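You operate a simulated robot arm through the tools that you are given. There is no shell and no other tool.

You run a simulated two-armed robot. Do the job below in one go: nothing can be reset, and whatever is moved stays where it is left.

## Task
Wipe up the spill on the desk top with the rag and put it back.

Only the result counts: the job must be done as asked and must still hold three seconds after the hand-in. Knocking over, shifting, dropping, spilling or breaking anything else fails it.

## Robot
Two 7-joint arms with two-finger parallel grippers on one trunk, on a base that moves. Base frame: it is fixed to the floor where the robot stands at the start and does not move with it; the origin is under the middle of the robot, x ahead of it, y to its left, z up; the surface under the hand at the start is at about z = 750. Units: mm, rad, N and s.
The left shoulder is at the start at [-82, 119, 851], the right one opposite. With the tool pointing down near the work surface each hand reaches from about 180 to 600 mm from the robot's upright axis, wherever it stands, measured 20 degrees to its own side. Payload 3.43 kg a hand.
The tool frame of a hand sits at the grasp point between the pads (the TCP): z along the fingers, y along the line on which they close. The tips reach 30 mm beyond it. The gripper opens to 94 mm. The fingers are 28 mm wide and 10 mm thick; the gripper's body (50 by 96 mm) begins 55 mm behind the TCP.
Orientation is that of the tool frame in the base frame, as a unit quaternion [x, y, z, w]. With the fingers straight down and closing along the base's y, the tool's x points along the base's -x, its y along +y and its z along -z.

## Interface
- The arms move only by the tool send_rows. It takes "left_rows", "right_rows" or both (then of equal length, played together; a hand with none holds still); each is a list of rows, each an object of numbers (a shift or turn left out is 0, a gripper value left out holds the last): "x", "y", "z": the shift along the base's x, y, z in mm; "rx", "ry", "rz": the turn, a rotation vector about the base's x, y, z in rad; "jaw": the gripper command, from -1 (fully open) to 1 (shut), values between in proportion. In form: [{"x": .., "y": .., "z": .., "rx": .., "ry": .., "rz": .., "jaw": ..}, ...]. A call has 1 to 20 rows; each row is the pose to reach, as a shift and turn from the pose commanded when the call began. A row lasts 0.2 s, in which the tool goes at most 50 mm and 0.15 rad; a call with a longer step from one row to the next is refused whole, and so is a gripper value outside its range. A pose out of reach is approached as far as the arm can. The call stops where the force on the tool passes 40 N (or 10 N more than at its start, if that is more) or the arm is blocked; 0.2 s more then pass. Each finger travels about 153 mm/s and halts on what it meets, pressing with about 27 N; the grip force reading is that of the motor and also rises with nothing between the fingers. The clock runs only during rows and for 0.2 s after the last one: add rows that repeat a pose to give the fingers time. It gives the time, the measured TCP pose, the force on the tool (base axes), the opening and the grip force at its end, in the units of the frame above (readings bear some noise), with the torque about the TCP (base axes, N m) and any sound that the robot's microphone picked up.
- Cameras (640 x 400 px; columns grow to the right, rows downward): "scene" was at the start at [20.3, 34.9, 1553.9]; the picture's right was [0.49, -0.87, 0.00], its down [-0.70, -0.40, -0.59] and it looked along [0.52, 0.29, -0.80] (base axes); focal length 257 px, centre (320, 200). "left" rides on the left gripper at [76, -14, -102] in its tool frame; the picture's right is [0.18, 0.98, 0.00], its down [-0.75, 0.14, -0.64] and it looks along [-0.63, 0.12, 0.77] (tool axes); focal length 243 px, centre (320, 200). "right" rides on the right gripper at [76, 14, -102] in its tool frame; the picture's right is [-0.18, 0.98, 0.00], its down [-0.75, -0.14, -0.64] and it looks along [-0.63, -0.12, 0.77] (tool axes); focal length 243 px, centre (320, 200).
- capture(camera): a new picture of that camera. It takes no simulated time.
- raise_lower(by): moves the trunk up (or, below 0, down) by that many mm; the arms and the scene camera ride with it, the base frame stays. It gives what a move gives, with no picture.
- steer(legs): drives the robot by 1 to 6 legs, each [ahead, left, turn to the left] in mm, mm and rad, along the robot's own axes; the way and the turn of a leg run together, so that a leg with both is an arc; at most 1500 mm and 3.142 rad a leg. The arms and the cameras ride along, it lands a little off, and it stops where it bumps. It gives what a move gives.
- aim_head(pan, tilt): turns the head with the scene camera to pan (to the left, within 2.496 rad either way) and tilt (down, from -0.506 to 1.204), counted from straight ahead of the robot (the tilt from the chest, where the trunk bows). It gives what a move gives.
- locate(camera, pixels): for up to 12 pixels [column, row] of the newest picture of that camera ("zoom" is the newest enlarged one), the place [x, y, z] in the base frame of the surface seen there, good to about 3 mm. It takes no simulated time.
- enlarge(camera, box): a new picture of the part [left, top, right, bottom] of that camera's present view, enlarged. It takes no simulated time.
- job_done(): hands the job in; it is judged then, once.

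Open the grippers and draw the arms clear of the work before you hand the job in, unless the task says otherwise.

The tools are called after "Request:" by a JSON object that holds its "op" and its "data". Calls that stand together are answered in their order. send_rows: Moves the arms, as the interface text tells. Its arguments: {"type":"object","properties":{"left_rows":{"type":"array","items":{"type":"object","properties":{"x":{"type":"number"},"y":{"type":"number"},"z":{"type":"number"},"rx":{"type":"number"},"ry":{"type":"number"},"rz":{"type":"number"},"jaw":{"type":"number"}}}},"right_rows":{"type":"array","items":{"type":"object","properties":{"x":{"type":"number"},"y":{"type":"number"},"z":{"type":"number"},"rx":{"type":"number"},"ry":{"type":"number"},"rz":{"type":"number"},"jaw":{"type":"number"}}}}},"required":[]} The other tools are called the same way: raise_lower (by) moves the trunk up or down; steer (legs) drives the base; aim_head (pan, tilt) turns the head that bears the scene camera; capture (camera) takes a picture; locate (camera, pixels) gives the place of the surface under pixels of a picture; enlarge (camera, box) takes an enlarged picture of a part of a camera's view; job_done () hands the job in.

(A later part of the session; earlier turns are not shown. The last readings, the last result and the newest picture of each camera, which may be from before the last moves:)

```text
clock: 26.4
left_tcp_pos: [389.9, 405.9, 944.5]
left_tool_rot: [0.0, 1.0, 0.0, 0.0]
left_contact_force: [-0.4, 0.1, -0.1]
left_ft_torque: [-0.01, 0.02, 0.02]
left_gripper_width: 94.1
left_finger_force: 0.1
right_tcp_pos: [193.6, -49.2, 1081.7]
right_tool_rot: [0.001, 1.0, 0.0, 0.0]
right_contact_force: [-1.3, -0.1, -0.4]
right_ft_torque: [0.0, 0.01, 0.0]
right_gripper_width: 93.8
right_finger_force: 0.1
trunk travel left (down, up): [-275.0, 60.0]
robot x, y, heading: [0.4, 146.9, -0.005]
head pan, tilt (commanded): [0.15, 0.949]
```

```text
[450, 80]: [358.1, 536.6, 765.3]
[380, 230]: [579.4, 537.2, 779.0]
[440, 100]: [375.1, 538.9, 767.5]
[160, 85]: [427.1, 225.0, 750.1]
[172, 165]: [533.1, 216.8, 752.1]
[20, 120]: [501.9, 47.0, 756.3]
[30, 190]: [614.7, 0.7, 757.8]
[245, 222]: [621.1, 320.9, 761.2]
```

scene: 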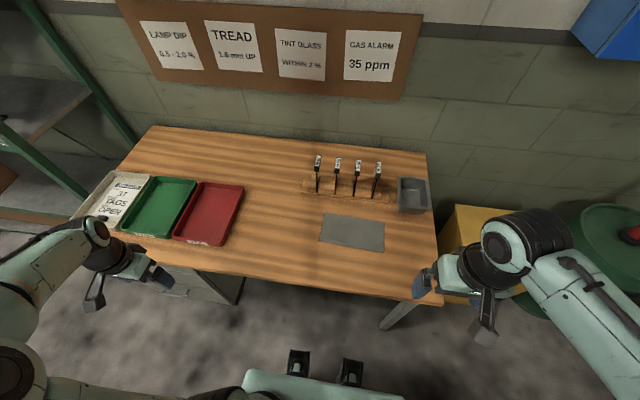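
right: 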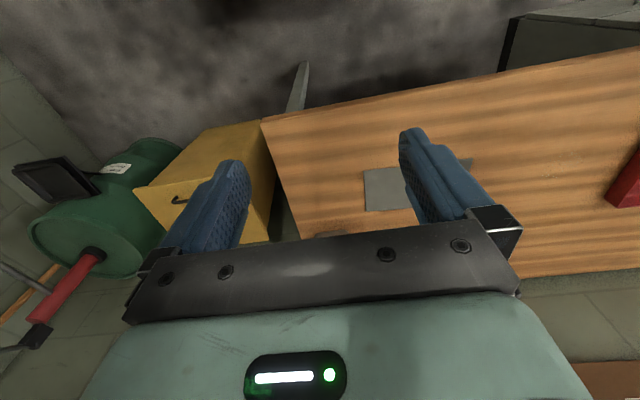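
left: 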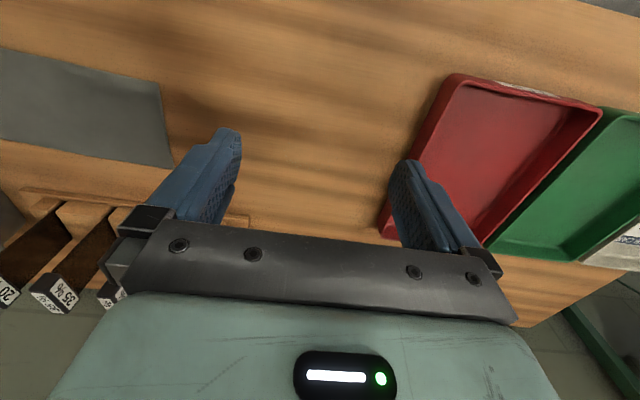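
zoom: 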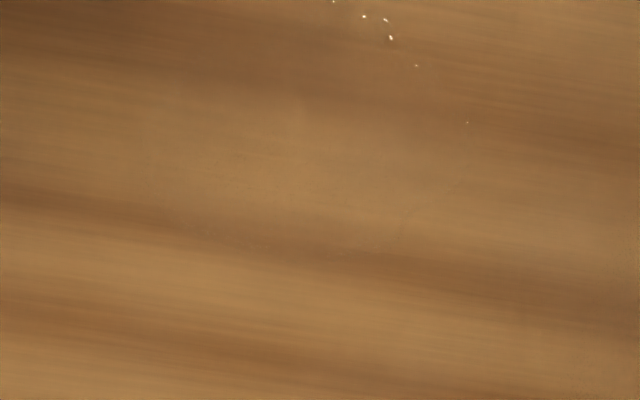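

The puddle spans about x 435–502, y 368–452. Now I look closely at the rag's surface and edges from the present left view.

Request:
{"op": "enlarge", "data": {"camera": "left", "box": [0, 40, 200, 180]}}

Request:
{"op": "enlarge", "data": {"camera": "right", "box": [350, 140, 490, 220]}}

Request:
{"op": "enlarge", "data": {"camera": "scene", "box": [300, 190, 400, 270]}}

Request:
{"op": "locate", "data": {"camera": "zoom", "pixels": [[150, 130], [520, 160], [120, 290], [510, 320], [320, 230], [320, 150], [320, 300], [220, 220], [430, 240], [80, 200], [580, 240], [320, 360]]}}

```text
2.86 times, centred on (100, 110) of left
```

zoom: 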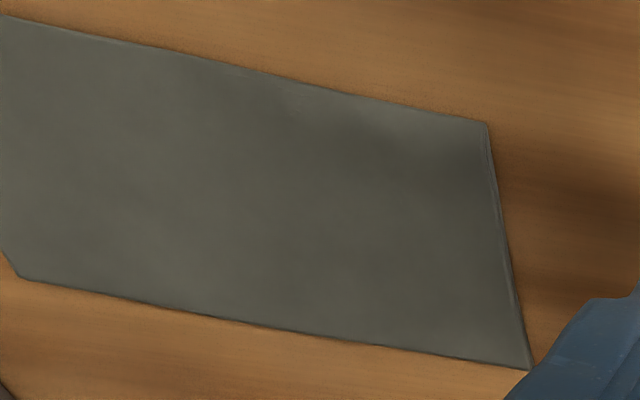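

```text
4.57 times, centred on (420, 180) of right
```

zoom: 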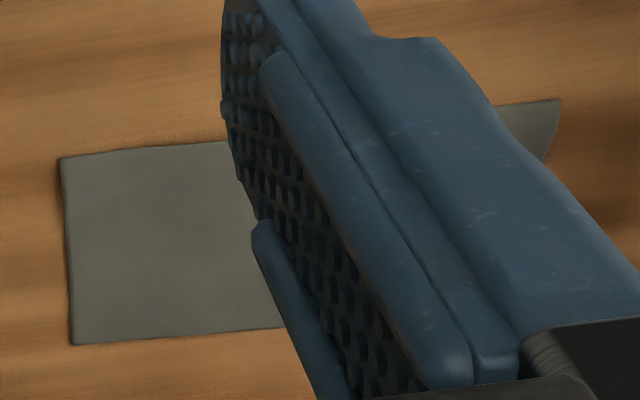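

```text
5.00 times, centred on (350, 230) of scene
```

zoom: 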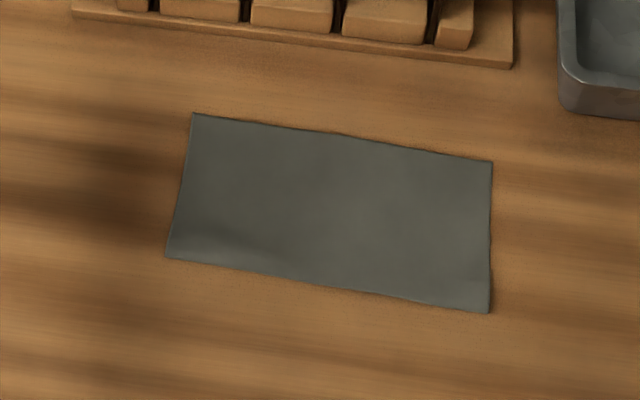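

```text
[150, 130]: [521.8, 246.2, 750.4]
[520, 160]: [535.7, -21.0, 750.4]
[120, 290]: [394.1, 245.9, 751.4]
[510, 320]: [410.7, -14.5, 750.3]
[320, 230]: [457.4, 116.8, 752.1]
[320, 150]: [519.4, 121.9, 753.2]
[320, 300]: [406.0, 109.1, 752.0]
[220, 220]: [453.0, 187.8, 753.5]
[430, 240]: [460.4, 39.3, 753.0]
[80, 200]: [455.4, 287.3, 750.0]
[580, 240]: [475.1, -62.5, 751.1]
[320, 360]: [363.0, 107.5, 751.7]
```

The rag is a thin, flat cloth about 108×215 mm centred near (476,113). I'll pinch a small fold near its left end (about (478,190)) so it trails flat when pulled left over the puddle; first I move above that point with the jaw partly closed.

Request:
{"op": "send_rows", "data": {"left_rows": [{"x": 15, "y": -40, "z": -5}, {"x": 30, "y": -80, "z": -15, "jaw": 0.2}, {"x": 50, "y": -120, "z": -30, "jaw": 0.2}, {"x": 70, "y": -155, "z": -50, "jaw": 0.2}, {"x": 80, "y": -190, "z": -75, "jaw": 0.2}, {"x": 88, "y": -216, "z": -100, "jaw": 0.2}, {"x": 88, "y": -216, "z": -120, "jaw": 0.2}]}}

Request:
{"op": "capture", "data": {"camera": "left"}}

Request:
{"op": "capture", "data": {"camera": "scene"}}

```text
clock: 28.0
left_tcp_pos: [479.3, 187.5, 825.3]
left_tool_rot: [0.0, 1.0, 0.0, 0.0]
left_contact_force: [0.9, -0.3, 0.7]
left_ft_torque: [0.0, 0.02, -0.01]
left_gripper_width: 37.6
left_finger_force: 0.0
right_tcp_pos: [193.4, -48.8, 1081.7]
right_tool_rot: [0.0, 1.0, 0.0, 0.0]
right_contact_force: [0.0, -0.5, 0.4]
right_ft_torque: [0.0, -0.02, 0.0]
right_gripper_width: 94.0
right_finger_force: 0.0
trunk travel left (down, up): [-275.0, 60.0]
robot x, y, heading: [-3.6, 146.9, -0.002]
head pan, tilt (commanded): [0.15, 0.949]
```

```text
taken
```

left: 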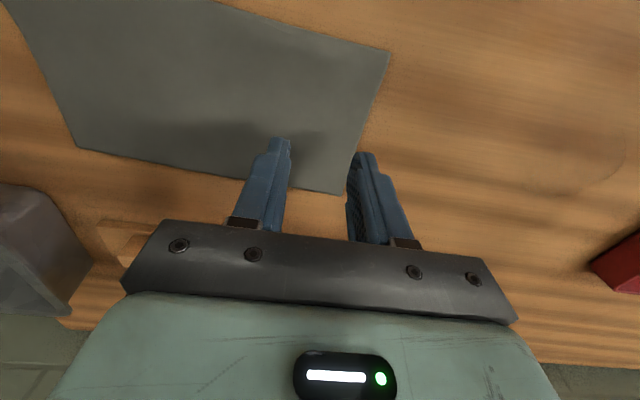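

```text
taken
```

scene: 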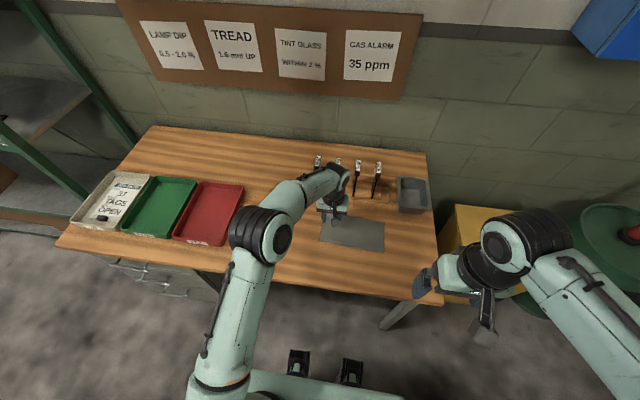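

The puddle outline is now visible at (550–630,100–195). The right-hand finger is near the rag's edge, so I locate the corners and shift a bit to the rag's inside before lowering.

Request:
{"op": "locate", "data": {"camera": "left", "pixels": [[387, 52], [341, 192], [77, 146], [350, 165], [200, 80], [250, 120], [600, 100], [630, 165], [560, 190], [500, 110], [620, 130], [540, 120]]}}

Request:
{"op": "enlarge", "data": {"camera": "left", "box": [420, 60, 640, 220]}}

```text
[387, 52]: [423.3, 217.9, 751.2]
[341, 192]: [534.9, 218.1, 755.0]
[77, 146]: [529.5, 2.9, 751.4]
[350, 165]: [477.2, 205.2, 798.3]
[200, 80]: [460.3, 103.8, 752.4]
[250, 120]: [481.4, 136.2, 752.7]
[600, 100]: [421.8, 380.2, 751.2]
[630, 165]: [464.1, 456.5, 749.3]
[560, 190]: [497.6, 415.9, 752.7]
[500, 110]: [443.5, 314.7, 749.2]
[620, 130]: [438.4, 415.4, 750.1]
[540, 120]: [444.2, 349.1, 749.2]
```

```text
2.50 times, centred on (530, 140) of left
```

zoom: 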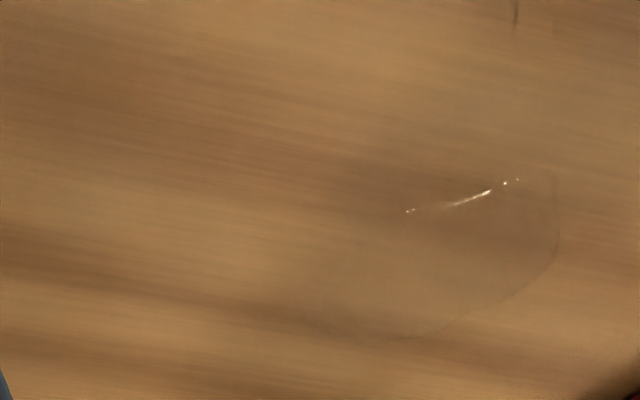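

This shows the puddle's whole outline well; I locate it on this enlarged picture.

Request:
{"op": "locate", "data": {"camera": "zoom", "pixels": [[300, 300], [370, 342], [460, 320], [530, 280], [557, 240], [555, 170], [515, 175], [460, 195], [405, 212], [340, 250]]}}

```text
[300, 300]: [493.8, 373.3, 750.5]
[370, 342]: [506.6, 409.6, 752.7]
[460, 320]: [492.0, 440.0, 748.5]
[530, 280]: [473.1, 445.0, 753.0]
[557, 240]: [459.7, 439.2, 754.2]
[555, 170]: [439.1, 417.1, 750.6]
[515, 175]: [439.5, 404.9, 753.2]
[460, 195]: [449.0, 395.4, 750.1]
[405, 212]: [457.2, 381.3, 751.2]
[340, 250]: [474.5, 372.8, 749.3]
```

The puddle lies within x 437–507, y 370–447. I shift to y≈165 and lower toward the rag in small steps.

Request:
{"op": "send_rows", "data": {"left_rows": [{"y": -22, "z": -5}, {"y": -22, "z": -20}, {"y": -22, "z": -32}, {"y": -22, "z": -37}, {"y": -22, "z": -40}, {"y": -22, "z": -42}]}}

Request:
{"op": "capture", "data": {"camera": "left"}}

```text
clock: 29.4
left_tcp_pos: [478.2, 165.3, 783.5]
left_tool_rot: [0.001, 1.0, 0.0, 0.0]
left_contact_force: [0.4, -0.6, 0.0]
left_ft_torque: [0.01, -0.02, 0.01]
left_gripper_width: 37.6
left_finger_force: 0.1
right_tcp_pos: [192.8, -49.8, 1081.0]
right_tool_rot: [0.001, 1.0, 0.0, 0.001]
right_contact_force: [0.4, 0.3, 0.8]
right_ft_torque: [-0.01, -0.02, 0.01]
right_gripper_width: 93.8
right_finger_force: 0.0
trunk travel left (down, up): [-275.0, 60.0]
robot x, y, heading: [-0.0, 152.2, 0.005]
head pan, tilt (commanded): [0.15, 0.949]
```

```text
taken
```

left: 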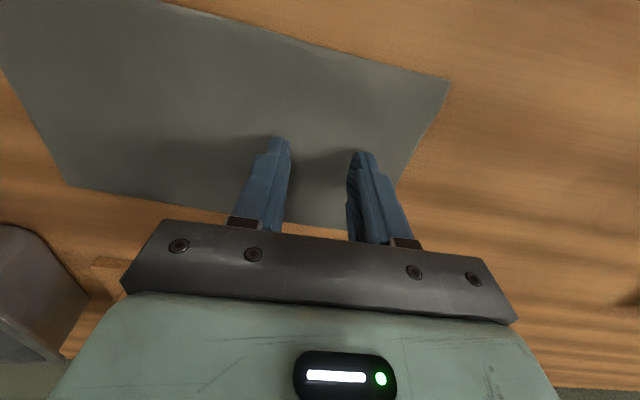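

Both fingers are over the rag and no contact yet at z 783.5. I lower 1 mm per row until a light press.

Request:
{"op": "send_rows", "data": {"left_rows": [{"z": -1}, {"z": -2}, {"z": -3}, {"z": -3}]}}

```text
clock: 30.4
left_tcp_pos: [478.1, 165.8, 782.9]
left_tool_rot: [0.002, 1.0, 0.001, 0.001]
left_contact_force: [-1.9, 0.3, 5.8]
left_ft_torque: [0.0, 0.07, 0.01]
left_gripper_width: 37.5
left_finger_force: 0.1
right_tcp_pos: [192.7, -50.3, 1081.2]
right_tool_rot: [0.001, 1.0, 0.0, -0.001]
right_contact_force: [-0.4, 0.0, -0.7]
right_ft_torque: [-0.01, -0.03, -0.02]
right_gripper_width: 94.1
right_finger_force: 0.0
trunk travel left (down, up): [-275.0, 60.0]
robot x, y, heading: [5.8, 149.9, -0.007]
head pan, tilt (commanded): [0.15, 0.949]
```

It presses with about 6 N. I close the jaw slowly to pinch a small fold of the rag.

Request:
{"op": "send_rows", "data": {"left_rows": [{"jaw": 0.35}, {"jaw": 0.5}, {"jaw": 0.65}, {"jaw": 0.8}, {"jaw": 1.0}, {"jaw": 1.0}, {"jaw": 1.0}]}}

Request:
{"op": "capture", "data": {"camera": "left"}}

Request:
{"op": "enlarge", "data": {"camera": "left", "box": [220, 60, 440, 240]}}

```text
clock: 32.0
left_tcp_pos: [477.8, 164.6, 782.5]
left_tool_rot: [0.001, 1.0, 0.0, 0.0]
left_contact_force: [1.9, 0.6, 12.6]
left_ft_torque: [0.02, -0.01, -0.02]
left_gripper_width: 6.6
left_finger_force: 27.1
right_tcp_pos: [193.7, -49.2, 1083.4]
right_tool_rot: [0.001, 1.0, 0.0, 0.0]
right_contact_force: [-0.4, 0.0, 0.8]
right_ft_torque: [-0.02, -0.03, 0.0]
right_gripper_width: 93.7
right_finger_force: 0.0
trunk travel left (down, up): [-275.0, 60.0]
robot x, y, heading: [0.9, 151.1, 0.002]
head pan, tilt (commanded): [0.15, 0.949]
```

```text
taken
```

left: 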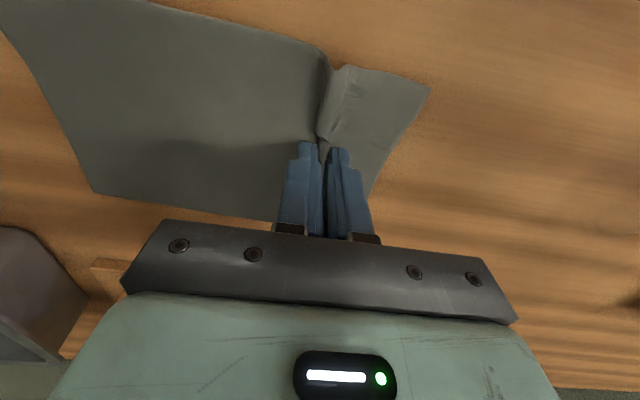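

```text
2.22 times, centred on (330, 150) of left
```

zoom: 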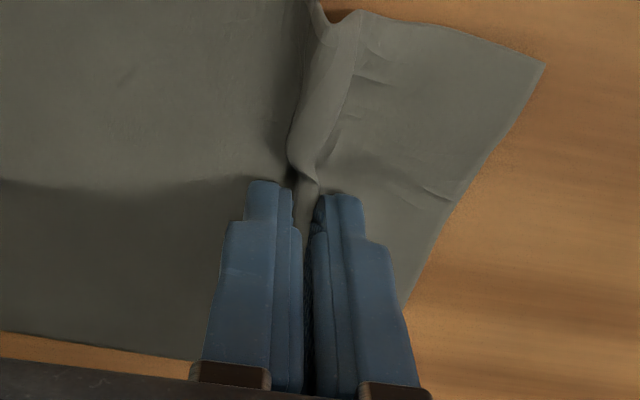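

The rag is soft and a fold is held (opening 6.6 mm, 27 N). I ease the hand up a few mm and pull the rag left along the desk towards the puddle, stopping short to check.

Request:
{"op": "send_rows", "data": {"left_rows": [{"z": 5}, {"z": 5, "y": 15}, {"z": 5, "y": 35}, {"z": 5, "y": 55}, {"z": 5, "y": 75}, {"z": 5, "y": 95}, {"z": 5, "y": 110}, {"z": 5, "y": 115}]}}

Request:
{"op": "capture", "data": {"camera": "left"}}

Request:
{"op": "enlarge", "data": {"camera": "scene", "box": [200, 150, 400, 290]}}

```text
clock: 33.8
left_tcp_pos: [476.6, 279.1, 785.2]
left_tool_rot: [0.002, 1.0, 0.0, 0.0]
left_contact_force: [0.5, -0.6, 0.9]
left_ft_torque: [-0.01, -0.03, 0.02]
left_gripper_width: 3.1
left_finger_force: 26.8
right_tcp_pos: [193.3, -49.1, 1081.6]
right_tool_rot: [0.001, 1.0, -0.001, 0.0]
right_contact_force: [-0.3, -0.2, 0.3]
right_ft_torque: [0.01, 0.01, 0.01]
right_gripper_width: 94.1
right_finger_force: 0.0
trunk travel left (down, up): [-275.0, 60.0]
robot x, y, heading: [2.4, 147.3, -0.005]
head pan, tilt (commanded): [0.15, 0.949]
```

```text
taken
```

left: 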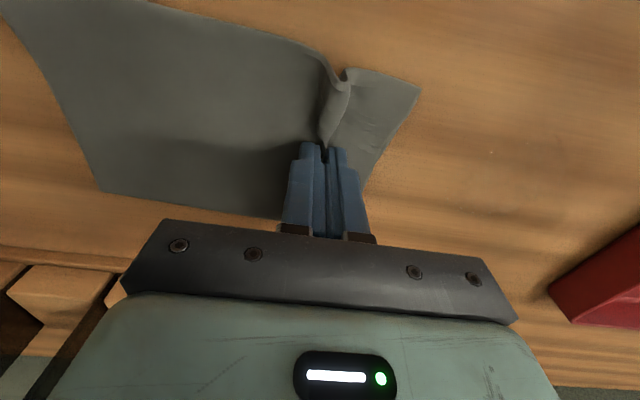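

```text
2.86 times, centred on (300, 220) of scene
```

zoom: 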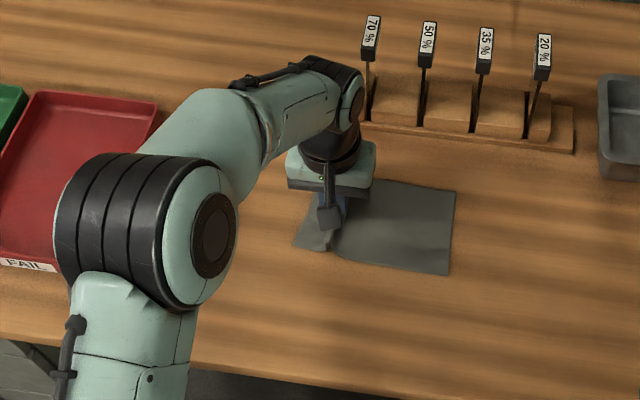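

The rag trails flat behind the hand with nearly no drag. I go on to the puddle's near edge, press lightly and pull across it to y≈470.

Request:
{"op": "send_rows", "data": {"left_rows": [{"y": 20}, {"y": 40}, {"y": 55}, {"y": 60, "z": -2}, {"y": 65, "z": -4}, {"y": 80, "z": -4}, {"y": 95, "z": -4}, {"y": 110, "z": -4}, {"y": 125, "z": -4}, {"y": 140, "z": -4}, {"y": 155, "z": -4}, {"y": 170, "z": -4}, {"y": 185, "z": -4}, {"y": 190, "z": -4}]}}

Request:
{"op": "capture", "data": {"camera": "left"}}

Request:
{"op": "enlarge", "data": {"camera": "scene", "box": [200, 150, 400, 290]}}

```text
clock: 36.8
left_tcp_pos: [477.5, 470.3, 783.1]
left_tool_rot: [0.002, 1.0, 0.0, 0.0]
left_contact_force: [-0.8, -4.9, 9.7]
left_ft_torque: [-0.09, 0.13, 0.02]
left_gripper_width: 3.5
left_finger_force: 27.0
right_tcp_pos: [192.2, -48.5, 1081.8]
right_tool_rot: [0.002, 1.0, 0.0, 0.0]
right_contact_force: [0.0, -0.4, -0.5]
right_ft_torque: [-0.01, 0.0, -0.03]
right_gripper_width: 94.2
right_finger_force: 0.1
trunk travel left (down, up): [-275.0, 60.0]
robot x, y, heading: [-2.6, 148.8, -0.006]
head pan, tilt (commanded): [0.15, 0.949]
```

```text
taken
```

left: 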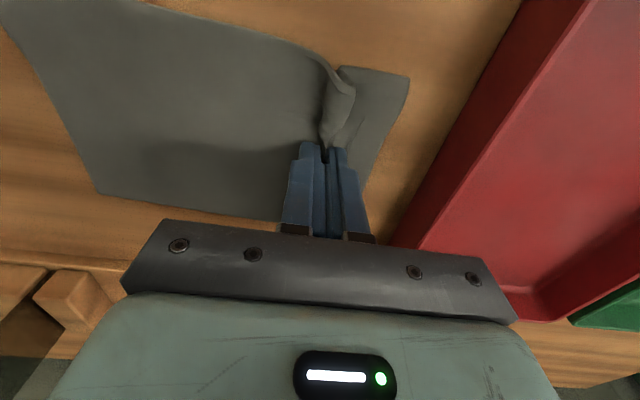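

```text
2.86 times, centred on (300, 220) of scene
```

zoom: 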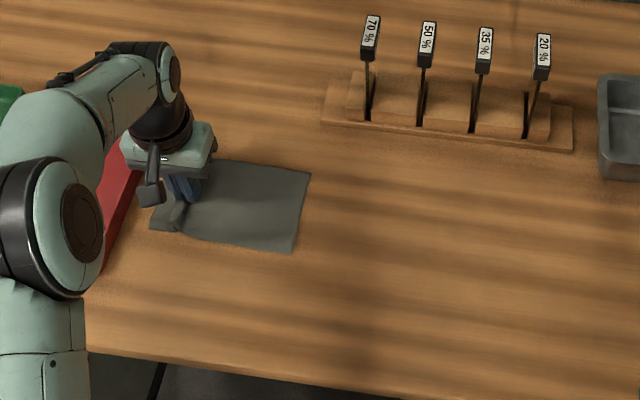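

The rag now lies over the puddle, pressed with about 10 N. I lift the hand 110 mm and back off toward −y so I can see with the right camera and repeat the stroke.

Request:
{"op": "send_rows", "data": {"left_rows": [{"z": 20}, {"z": 50}, {"z": 85, "y": -10}, {"z": 115, "y": -30}, {"z": 130, "y": -65}, {"z": 130, "y": -105}, {"z": 130, "y": -145}, {"z": 130, "y": -180}, {"z": 130, "y": -180}]}}

Request:
{"op": "enlarge", "data": {"camera": "right", "box": [500, 110, 640, 220]}}

Request:
{"op": "capture", "data": {"camera": "left"}}

Request:
{"op": "enlarge", "data": {"camera": "scene", "box": [200, 150, 400, 290]}}

```text
clock: 38.8
left_tcp_pos: [479.3, 289.4, 909.8]
left_tool_rot: [0.001, 1.0, 0.0, 0.0]
left_contact_force: [-1.0, 0.3, 0.9]
left_ft_torque: [-0.03, 0.03, -0.01]
left_gripper_width: 3.3
left_finger_force: 27.2
right_tcp_pos: [195.3, -49.2, 1080.4]
right_tool_rot: [0.001, 1.0, 0.0, -0.001]
right_contact_force: [0.7, -0.5, -0.2]
right_ft_torque: [-0.01, 0.01, -0.02]
right_gripper_width: 94.2
right_finger_force: 0.0
trunk travel left (down, up): [-275.0, 60.0]
robot x, y, heading: [0.1, 148.1, -0.0]
head pan, tilt (commanded): [0.15, 0.949]
```

```text
3.64 times, centred on (570, 165) of right
```

zoom: 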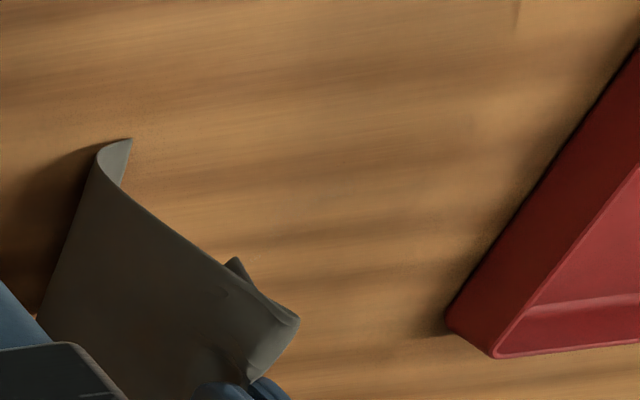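

```text
taken
```

left: 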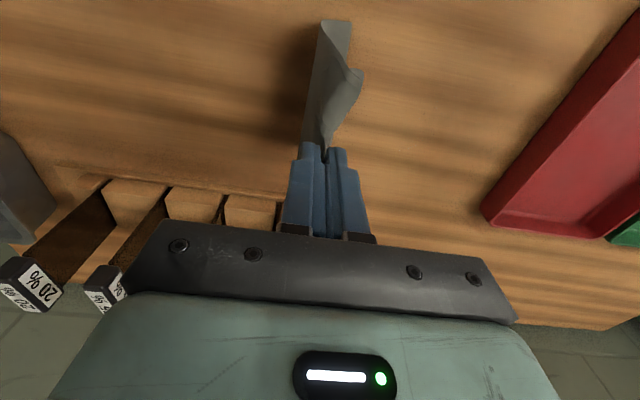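

```text
2.86 times, centred on (300, 220) of scene
```

zoom: 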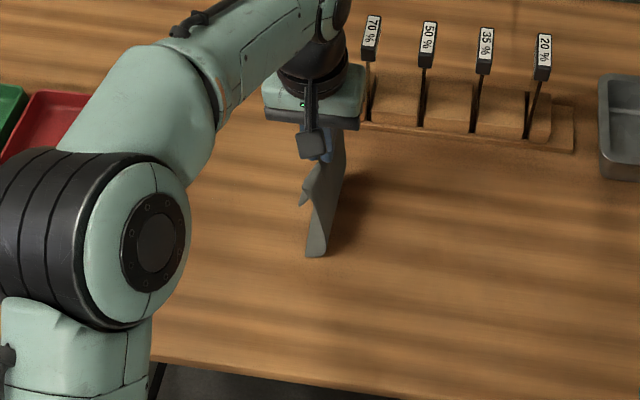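

No puddle outline stands out now. I enlarge the puddle area from the left and right cameras to check for remains.

Request:
{"op": "enlarge", "data": {"camera": "left", "box": [360, 60, 520, 180]}}

Request:
{"op": "locate", "data": {"camera": "zoom", "pixels": [[100, 100], [320, 100], [540, 100], [100, 300], [320, 300], [540, 300]]}}

Request:
{"op": "enlarge", "data": {"camera": "right", "box": [535, 130, 605, 180]}}

Request:
{"op": "locate", "data": {"camera": "zoom", "pixels": [[100, 100], [320, 100], [540, 100], [100, 300], [320, 300], [540, 300]]}}

```text
3.33 times, centred on (440, 120) of left
```

zoom: 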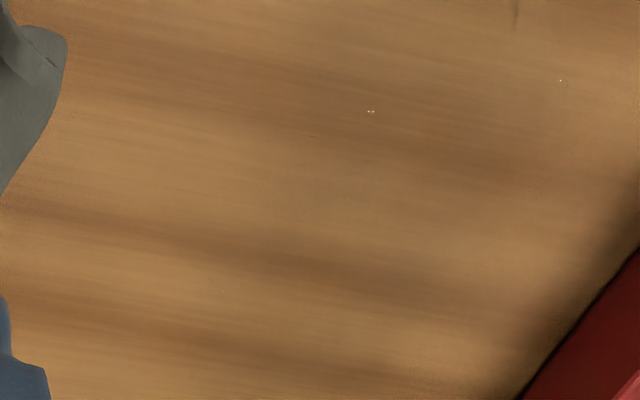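

```text
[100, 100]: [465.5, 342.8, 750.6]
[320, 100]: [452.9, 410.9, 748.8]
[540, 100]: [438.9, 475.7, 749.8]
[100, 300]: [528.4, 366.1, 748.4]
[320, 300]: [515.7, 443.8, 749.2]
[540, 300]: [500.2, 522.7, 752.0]
```

```text
8.00 times, centred on (570, 155) of right
```

zoom: 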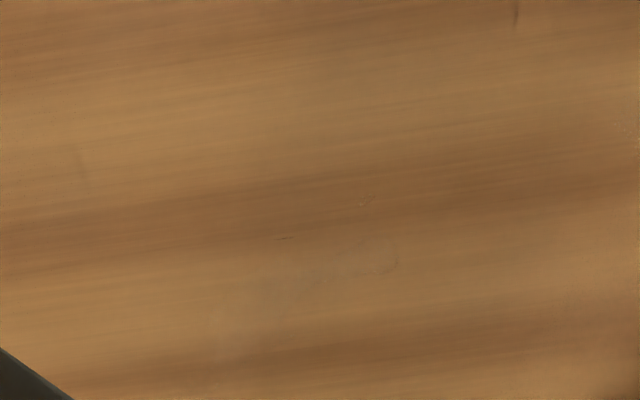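

```text
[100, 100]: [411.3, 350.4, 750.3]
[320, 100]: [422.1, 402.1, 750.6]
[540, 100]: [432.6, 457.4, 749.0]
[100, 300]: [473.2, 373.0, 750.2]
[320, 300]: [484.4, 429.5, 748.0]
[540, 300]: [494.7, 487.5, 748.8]
```

Tiny glints remain around (455–478, 412–445). I repeat the stroke with the rag on a line nearer the robot (x≈455), laying the tail down behind the hand and pressing slightly more.

Request:
{"op": "send_rows", "data": {"left_rows": [{"x": -12, "y": -20, "z": -30}, {"x": -24, "y": -25, "z": -65}, {"x": -26, "y": -5, "z": -95}, {"x": -26, "y": 15, "z": -115}, {"x": -26, "y": 35, "z": -126}, {"x": -26, "y": 50, "z": -130}, {"x": -26, "y": 65, "z": -131}, {"x": -26, "y": 80, "z": -131}, {"x": -26, "y": 95, "z": -131}, {"x": -26, "y": 110, "z": -131}, {"x": -26, "y": 125, "z": -131}, {"x": -26, "y": 140, "z": -131}, {"x": -26, "y": 155, "z": -131}, {"x": -26, "y": 170, "z": -131}, {"x": -26, "y": 185, "z": -131}, {"x": -26, "y": 190, "z": -131}]}}

Request:
{"op": "capture", "data": {"camera": "left"}}

Request:
{"op": "enlarge", "data": {"camera": "scene", "box": [200, 150, 400, 290]}}

```text
clock: 40.6
left_tcp_pos: [453.1, 367.5, 786.0]
left_tool_rot: [0.002, 1.0, -0.003, 0.007]
left_contact_force: [-3.7, -1.7, 18.3]
left_ft_torque: [-0.22, 0.27, -0.01]
left_gripper_width: 3.2
left_finger_force: 27.2
right_tcp_pos: [193.0, -49.3, 1081.7]
right_tool_rot: [0.001, 1.0, 0.0, -0.001]
right_contact_force: [0.9, 0.3, 0.2]
right_ft_torque: [0.0, -0.01, -0.02]
right_gripper_width: 93.9
right_finger_force: 0.1
trunk travel left (down, up): [-275.0, 60.0]
robot x, y, heading: [2.6, 148.0, -0.002]
head pan, tilt (commanded): [0.15, 0.949]
stopped in row 9 (left hand): the force on the tool passed its limit at 41 N (the readings are from after the stop); the commanded pose is now the measured one
```

```text
taken
```

left: 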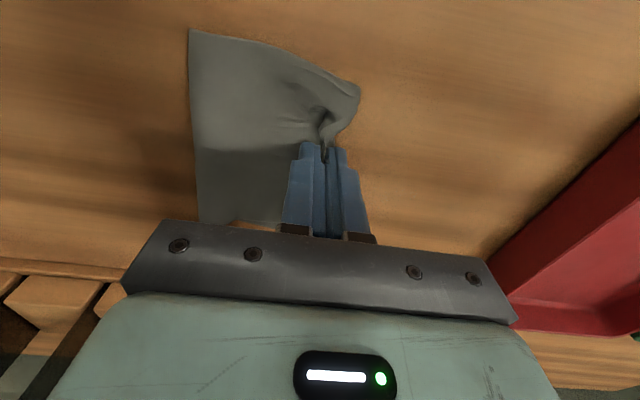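

```text
2.86 times, centred on (300, 220) of scene
```

zoom: 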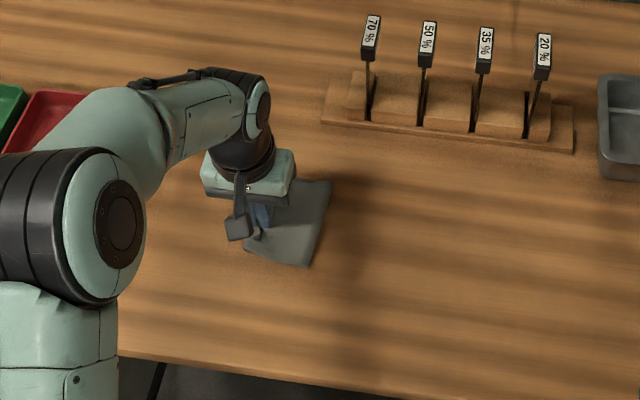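

The hand stopped at 41 N because the rag got doubled under the fingers; it now presses at 18 N. I use it as a pad: ease up 1 mm and continue pulling across the puddle.

Request:
{"op": "send_rows", "data": {"left_rows": [{"z": 1.5}, {"z": 1.5, "y": 10}, {"z": 1.5, "y": 20}, {"z": 1.5, "y": 32}, {"z": 1.5, "y": 44}, {"z": 1, "y": 56}, {"z": 1, "y": 68}, {"z": 0.5, "y": 80}, {"z": 0, "y": 90}, {"z": 0, "y": 100}]}}

Request:
{"op": "capture", "data": {"camera": "left"}}

Request:
{"op": "enlarge", "data": {"camera": "scene", "box": [200, 150, 400, 290]}}

```text
clock: 42.8
left_tcp_pos: [453.6, 468.3, 785.1]
left_tool_rot: [0.001, 1.0, -0.002, 0.005]
left_contact_force: [0.2, -4.7, 17.9]
left_ft_torque: [-0.29, 0.12, 0.0]
left_gripper_width: 3.3
left_finger_force: 27.4
right_tcp_pos: [192.6, -50.8, 1081.5]
right_tool_rot: [0.0, 1.0, 0.001, 0.001]
right_contact_force: [0.3, -0.6, -0.3]
right_ft_torque: [0.0, 0.0, -0.02]
right_gripper_width: 94.1
right_finger_force: 0.1
trunk travel left (down, up): [-275.0, 60.0]
robot x, y, heading: [-0.4, 150.2, -0.001]
head pan, tilt (commanded): [0.15, 0.949]
```

```text
taken
```

left: 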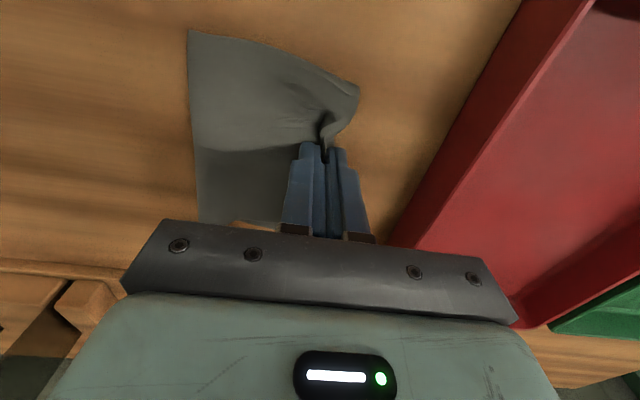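

```text
2.86 times, centred on (300, 220) of scene
```

zoom: 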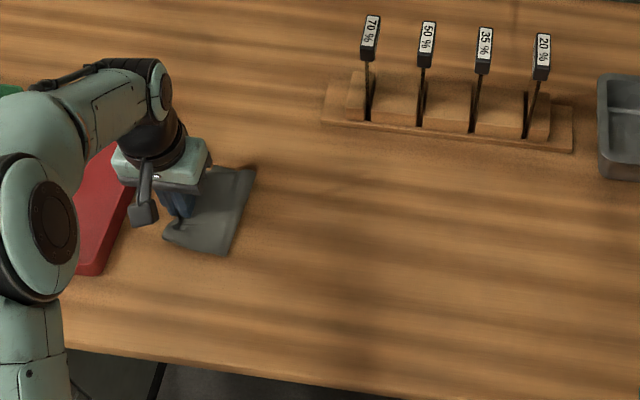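

The doubled rag works as a pad at about 18 N. I rub in a raster across the whole puddle (x 453→500, y 468→365→468) with slightly less press.

Request:
{"op": "send_rows", "data": {"left_rows": [{"z": 0.7, "x": 10}, {"z": 0.7, "x": 20}, {"z": 0.7, "x": 20, "y": -12}, {"z": 0.7, "x": 20, "y": -24}, {"z": 0.7, "x": 20, "y": -36}, {"z": 0.7, "x": 20, "y": -48}, {"z": 0.7, "x": 20, "y": -60}, {"z": 0.7, "x": 20, "y": -72}, {"z": 0.7, "x": 20, "y": -84}, {"z": 0.7, "x": 20, "y": -96}, {"z": 0.7, "x": 20, "y": -105}]}}

Request:
{"op": "capture", "data": {"camera": "left"}}

Request:
{"op": "enlarge", "data": {"camera": "right", "box": [535, 130, 605, 180]}}

```text
clock: 45.2
left_tcp_pos: [473.7, 364.0, 784.9]
left_tool_rot: [0.001, 1.0, -0.001, 0.007]
left_contact_force: [-0.1, 7.0, 25.8]
left_ft_torque: [-0.01, 0.14, -0.02]
left_gripper_width: 3.4
left_finger_force: 27.1
right_tcp_pos: [192.4, -49.8, 1081.4]
right_tool_rot: [0.0, 1.0, 0.001, 0.0]
right_contact_force: [-0.2, 0.8, 0.3]
right_ft_torque: [0.03, 0.04, 0.01]
right_gripper_width: 94.0
right_finger_force: 0.1
trunk travel left (down, up): [-275.0, 60.0]
robot x, y, heading: [2.1, 148.6, -0.003]
head pan, tilt (commanded): [0.15, 0.949]
```

```text
taken
```

left: 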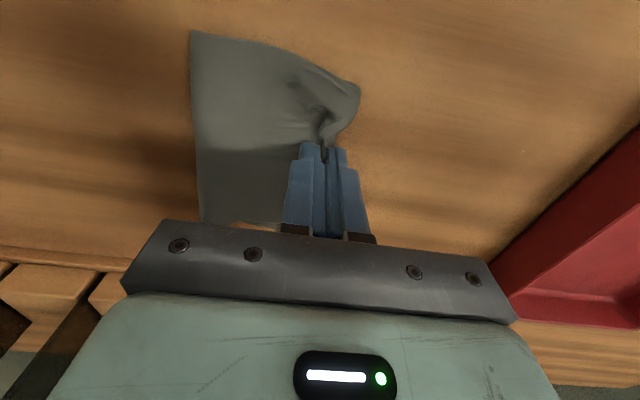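

```text
8.00 times, centred on (570, 155) of right
```

zoom: 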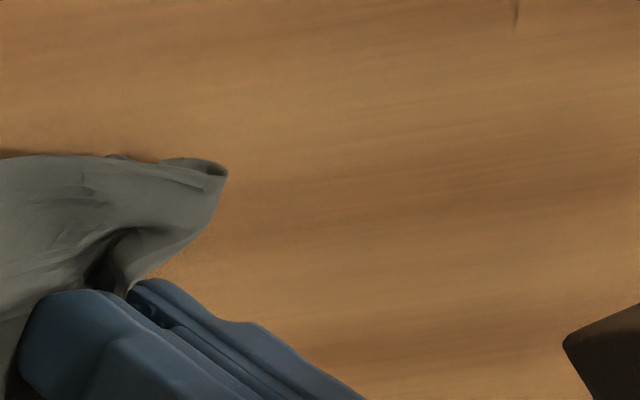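

The right camera no longer shows glints where they were. I finish the raster with strokes at x≈498 and x≈440, easing the press, then will lift and check.

Request:
{"op": "send_rows", "data": {"left_rows": [{"z": 1, "x": 8}, {"z": 1, "x": 16}, {"z": 1, "x": 24}, {"z": 1, "x": 24, "y": 12}, {"z": 1, "x": 24, "y": 24}, {"z": 1, "x": 24, "y": 36}, {"z": 1, "x": 24, "y": 48}, {"z": 1, "x": 24, "y": 60}, {"z": 0.5, "x": 24, "y": 72}, {"z": 0.5, "x": 24, "y": 84}, {"z": 0.5, "x": 24, "y": 96}, {"z": 0.5, "x": 12, "y": 100}, {"z": 0.5, "x": 0, "y": 100}, {"z": 0.5, "x": -12, "y": 100}, {"z": 0.5, "x": -24, "y": 100}, {"z": 0.5, "x": -33, "y": 100}]}}

Request:
{"op": "send_rows", "data": {"left_rows": [{"y": -12}, {"y": -24}, {"y": -36}, {"y": -48}, {"y": -60}, {"y": -72}, {"y": -84}, {"y": -96}]}}

Request:
{"op": "capture", "data": {"camera": "left"}}

Request:
{"op": "enlarge", "data": {"camera": "right", "box": [535, 130, 605, 180]}}

```text
clock: 48.6
left_tcp_pos: [439.9, 464.7, 783.5]
left_tool_rot: [0.0, 1.0, 0.0, 0.005]
left_contact_force: [4.3, 0.1, 16.2]
left_ft_torque: [-0.1, -0.04, 0.02]
left_gripper_width: 3.5
left_finger_force: 26.5
right_tcp_pos: [194.3, -49.5, 1081.1]
right_tool_rot: [0.001, 1.0, 0.0, 0.0]
right_contact_force: [-0.2, 0.0, 0.3]
right_ft_torque: [0.01, -0.02, 0.03]
right_gripper_width: 93.9
right_finger_force: 0.2
trunk travel left (down, up): [-275.0, 60.0]
robot x, y, heading: [1.3, 149.1, 0.001]
head pan, tilt (commanded): [0.15, 0.949]
```

```text
clock: 50.4
left_tcp_pos: [438.9, 367.2, 785.2]
left_tool_rot: [0.001, 1.0, -0.001, 0.004]
left_contact_force: [0.2, 4.1, 17.3]
left_ft_torque: [0.04, 0.11, -0.03]
left_gripper_width: 2.9
left_finger_force: 26.9
right_tcp_pos: [192.7, -50.5, 1081.8]
right_tool_rot: [0.001, 1.0, 0.0, 0.0]
right_contact_force: [-0.1, -0.6, 0.2]
right_ft_torque: [-0.04, 0.02, 0.0]
right_gripper_width: 93.9
right_finger_force: 0.1
trunk travel left (down, up): [-275.0, 60.0]
robot x, y, heading: [-0.7, 152.2, -0.001]
head pan, tilt (commanded): [0.15, 0.949]
```

```text
taken
```

left: 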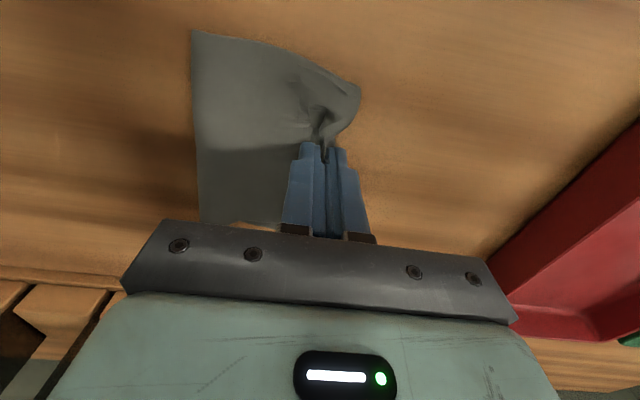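

```text
8.00 times, centred on (570, 155) of right
```

zoom: 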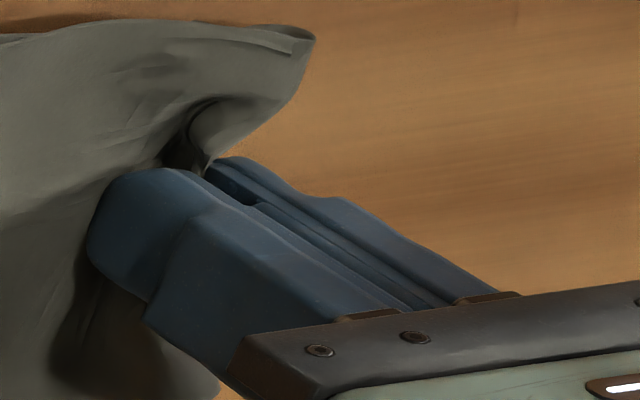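

The doubled pad has covered the whole area. I lift the rag clear (about 200 mm) and move it over toward its old place, then check the desk.

Request:
{"op": "send_rows", "data": {"left_rows": [{"z": 30}, {"z": 70}, {"z": 110}, {"z": 150}, {"z": 185}, {"z": 205, "y": -20, "x": 10}, {"z": 205, "y": -60, "x": 20}, {"z": 205, "y": -100, "x": 30}, {"z": 205, "y": -140, "x": 38}, {"z": 205, "y": -170, "x": 38}, {"z": 205, "y": -170, "x": 38}, {"z": 205, "y": -170, "x": 38}]}}

Request:
{"op": "enlarge", "data": {"camera": "right", "box": [535, 130, 605, 180]}}

Request:
{"op": "capture", "data": {"camera": "left"}}

Request:
{"op": "capture", "data": {"camera": "scene"}}

Request:
{"op": "enlarge", "data": {"camera": "scene", "box": [200, 150, 400, 290]}}

```text
clock: 53.0
left_tcp_pos: [478.1, 197.9, 989.2]
left_tool_rot: [0.001, 1.0, -0.002, 0.005]
left_contact_force: [0.5, -0.4, 0.3]
left_ft_torque: [0.0, 0.02, 0.02]
left_gripper_width: 3.3
left_finger_force: 26.9
right_tcp_pos: [193.6, -49.9, 1082.0]
right_tool_rot: [0.001, 1.0, 0.0, -0.001]
right_contact_force: [0.3, -1.2, 0.1]
right_ft_torque: [0.04, -0.03, -0.02]
right_gripper_width: 94.0
right_finger_force: 0.0
trunk travel left (down, up): [-275.0, 60.0]
robot x, y, heading: [4.1, 148.3, -0.003]
head pan, tilt (commanded): [0.15, 0.949]
```

```text
8.00 times, centred on (570, 155) of right
```

zoom: 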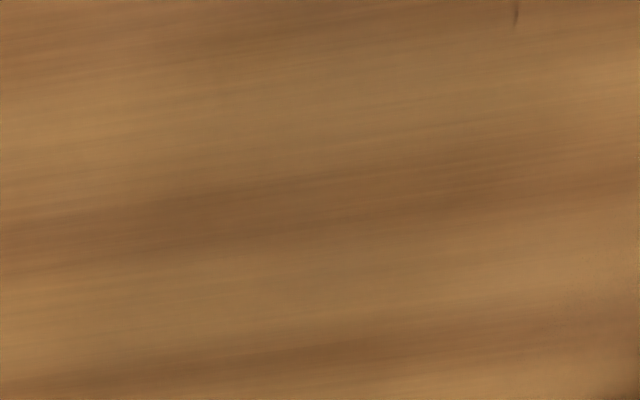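

```text
taken
```

left: 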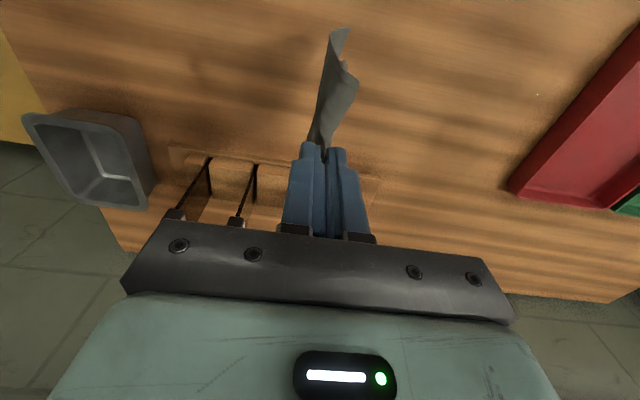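

```text
taken
```

scene: 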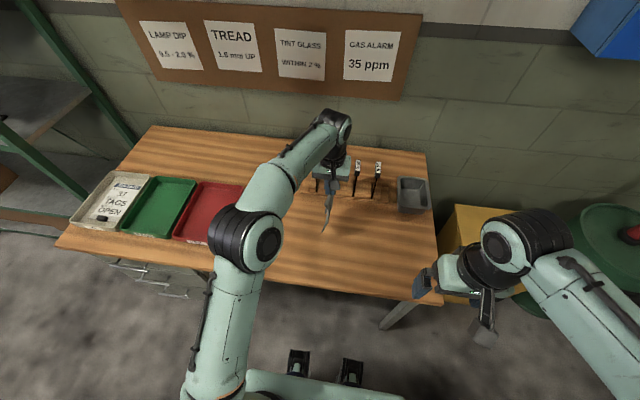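

```text
2.86 times, centred on (300, 220) of scene
```

zoom: 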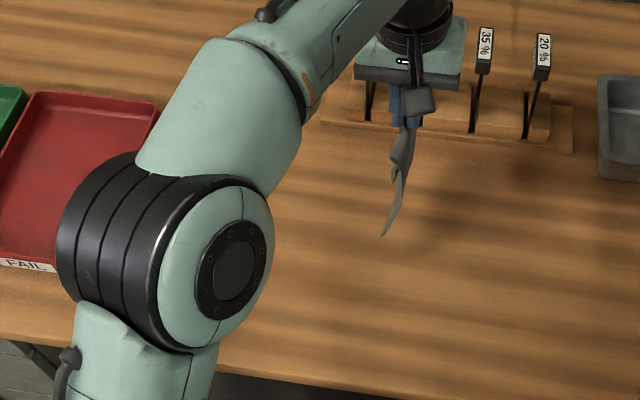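

The puddle area looks clean from the right camera, but a white speck shows at (537,93) in the left picture. I enlarge and locate it, and scan the rest of the desk.

Request:
{"op": "enlarge", "data": {"camera": "left", "box": [500, 70, 580, 120]}}

Request:
{"op": "locate", "data": {"camera": "left", "pixels": [[537, 93], [537, 100], [520, 110]]}}

Request:
{"op": "enlarge", "data": {"camera": "left", "box": [360, 20, 560, 180]}}

Request:
{"op": "enlarge", "data": {"camera": "left", "box": [30, 0, 330, 160]}}

```text
8.00 times, centred on (540, 95) of left
```

zoom: 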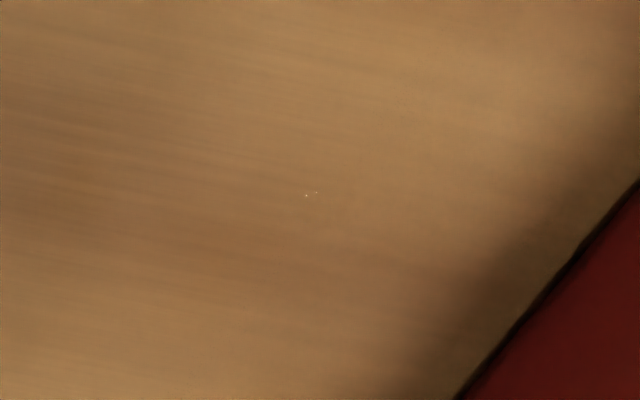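

```text
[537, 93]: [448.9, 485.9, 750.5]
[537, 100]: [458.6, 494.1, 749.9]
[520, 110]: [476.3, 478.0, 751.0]
```

```text
2.50 times, centred on (460, 100) of left
```

zoom: 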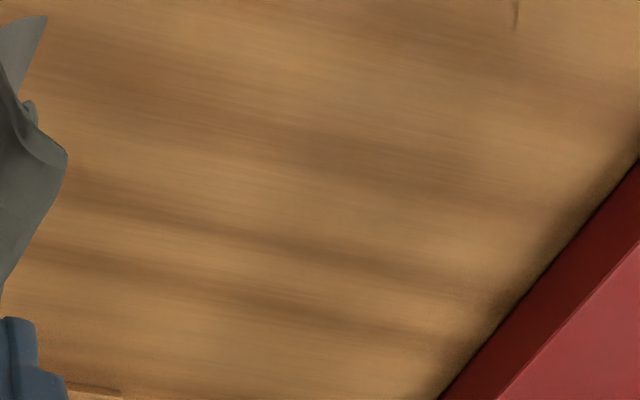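

```text
2.13 times, centred on (180, 80) of left
```

zoom: 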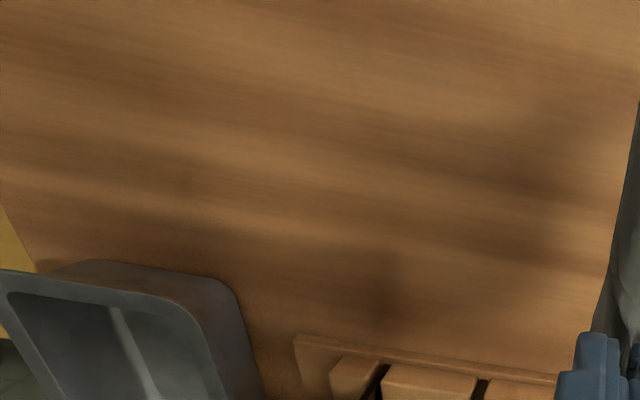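

A tiny glint remains at about (449,486). I look from the right camera closer to that point.

Request:
{"op": "enlarge", "data": {"camera": "right", "box": [570, 120, 640, 170]}}

Request:
{"op": "locate", "data": {"camera": "zoom", "pixels": [[100, 100], [320, 100], [100, 300], [320, 200], [320, 300]]}}

Request:
{"op": "enlarge", "data": {"camera": "left", "box": [520, 80, 560, 105]}}

```text
8.00 times, centred on (605, 145) of right
```

zoom: 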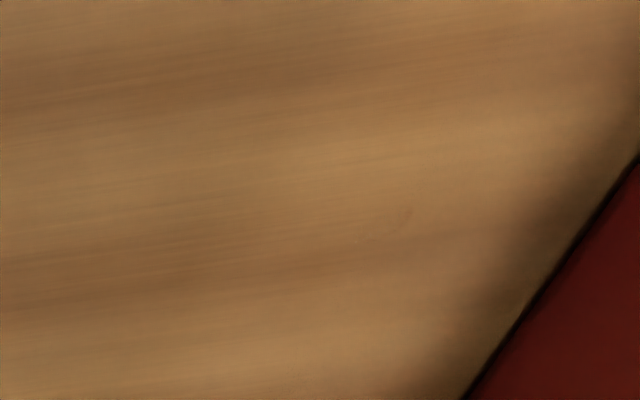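

```text
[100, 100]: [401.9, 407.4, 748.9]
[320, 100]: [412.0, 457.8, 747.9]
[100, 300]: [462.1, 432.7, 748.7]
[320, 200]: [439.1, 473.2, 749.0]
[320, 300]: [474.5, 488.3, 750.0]
```

```text
16.00 times, centred on (540, 92) of left
```

zoom: 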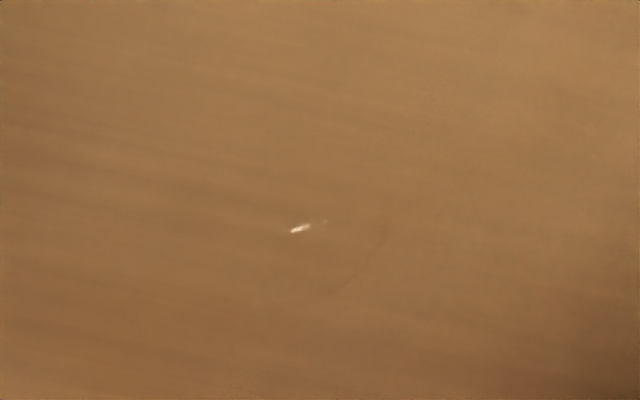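

A small separate drop shows its rim at about (448–455, 488–496) near the tray. Before wiping it, I scan the surroundings at high magnification for other drops.

Request:
{"op": "enlarge", "data": {"camera": "left", "box": [500, 40, 600, 102]}}

Request:
{"op": "enlarge", "data": {"camera": "left", "box": [420, 40, 520, 102]}}

Request:
{"op": "enlarge", "data": {"camera": "left", "box": [420, 95, 520, 157]}}

Request:
{"op": "enlarge", "data": {"camera": "left", "box": [345, 95, 445, 157]}}

Request:
{"op": "enlarge", "data": {"camera": "left", "box": [345, 35, 445, 97]}}

Request:
{"op": "enlarge", "data": {"camera": "left", "box": [400, 150, 520, 225]}}

```text
6.40 times, centred on (550, 71) of left
```

zoom: 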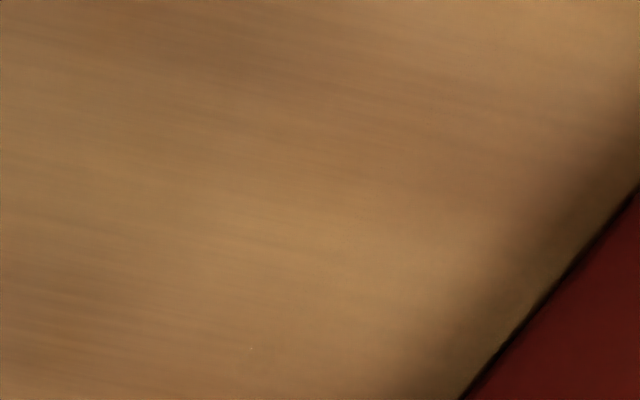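

```text
6.40 times, centred on (470, 71) of left
```

zoom: 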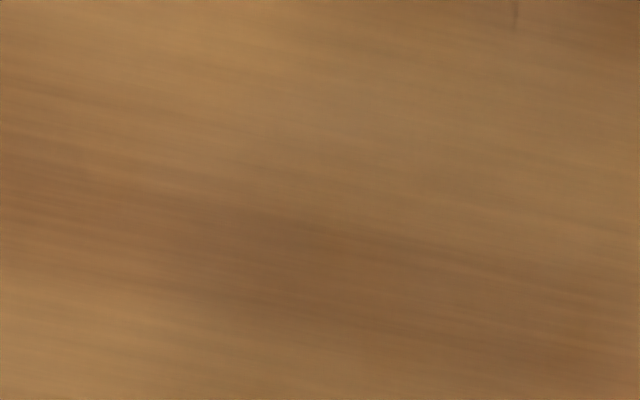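

```text
6.40 times, centred on (470, 126) of left
```

zoom: 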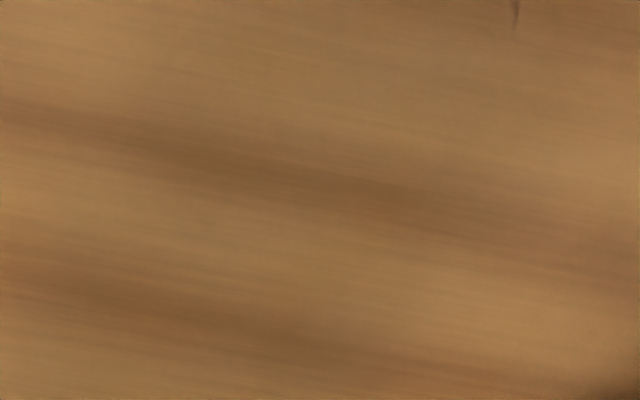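

```text
6.40 times, centred on (395, 126) of left
```

zoom: 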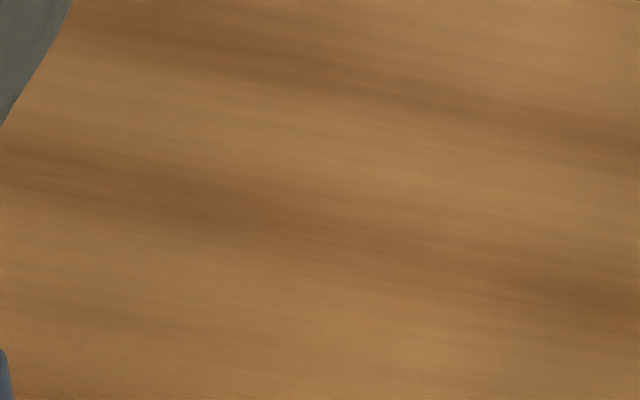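

```text
6.40 times, centred on (395, 66) of left
```

zoom: 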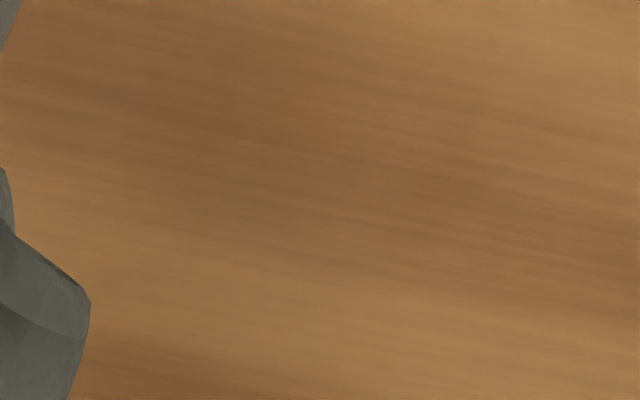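

```text
5.33 times, centred on (460, 188) of left
```

zoom: 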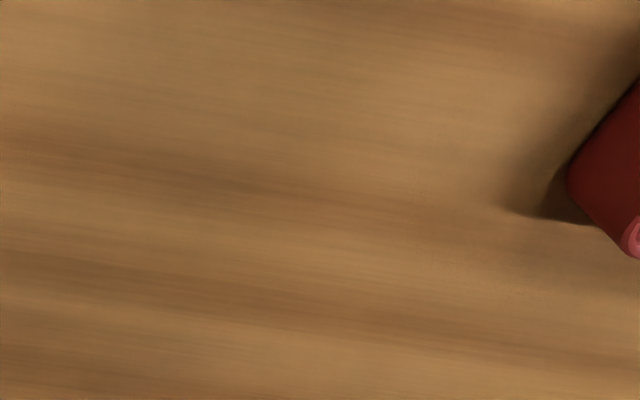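

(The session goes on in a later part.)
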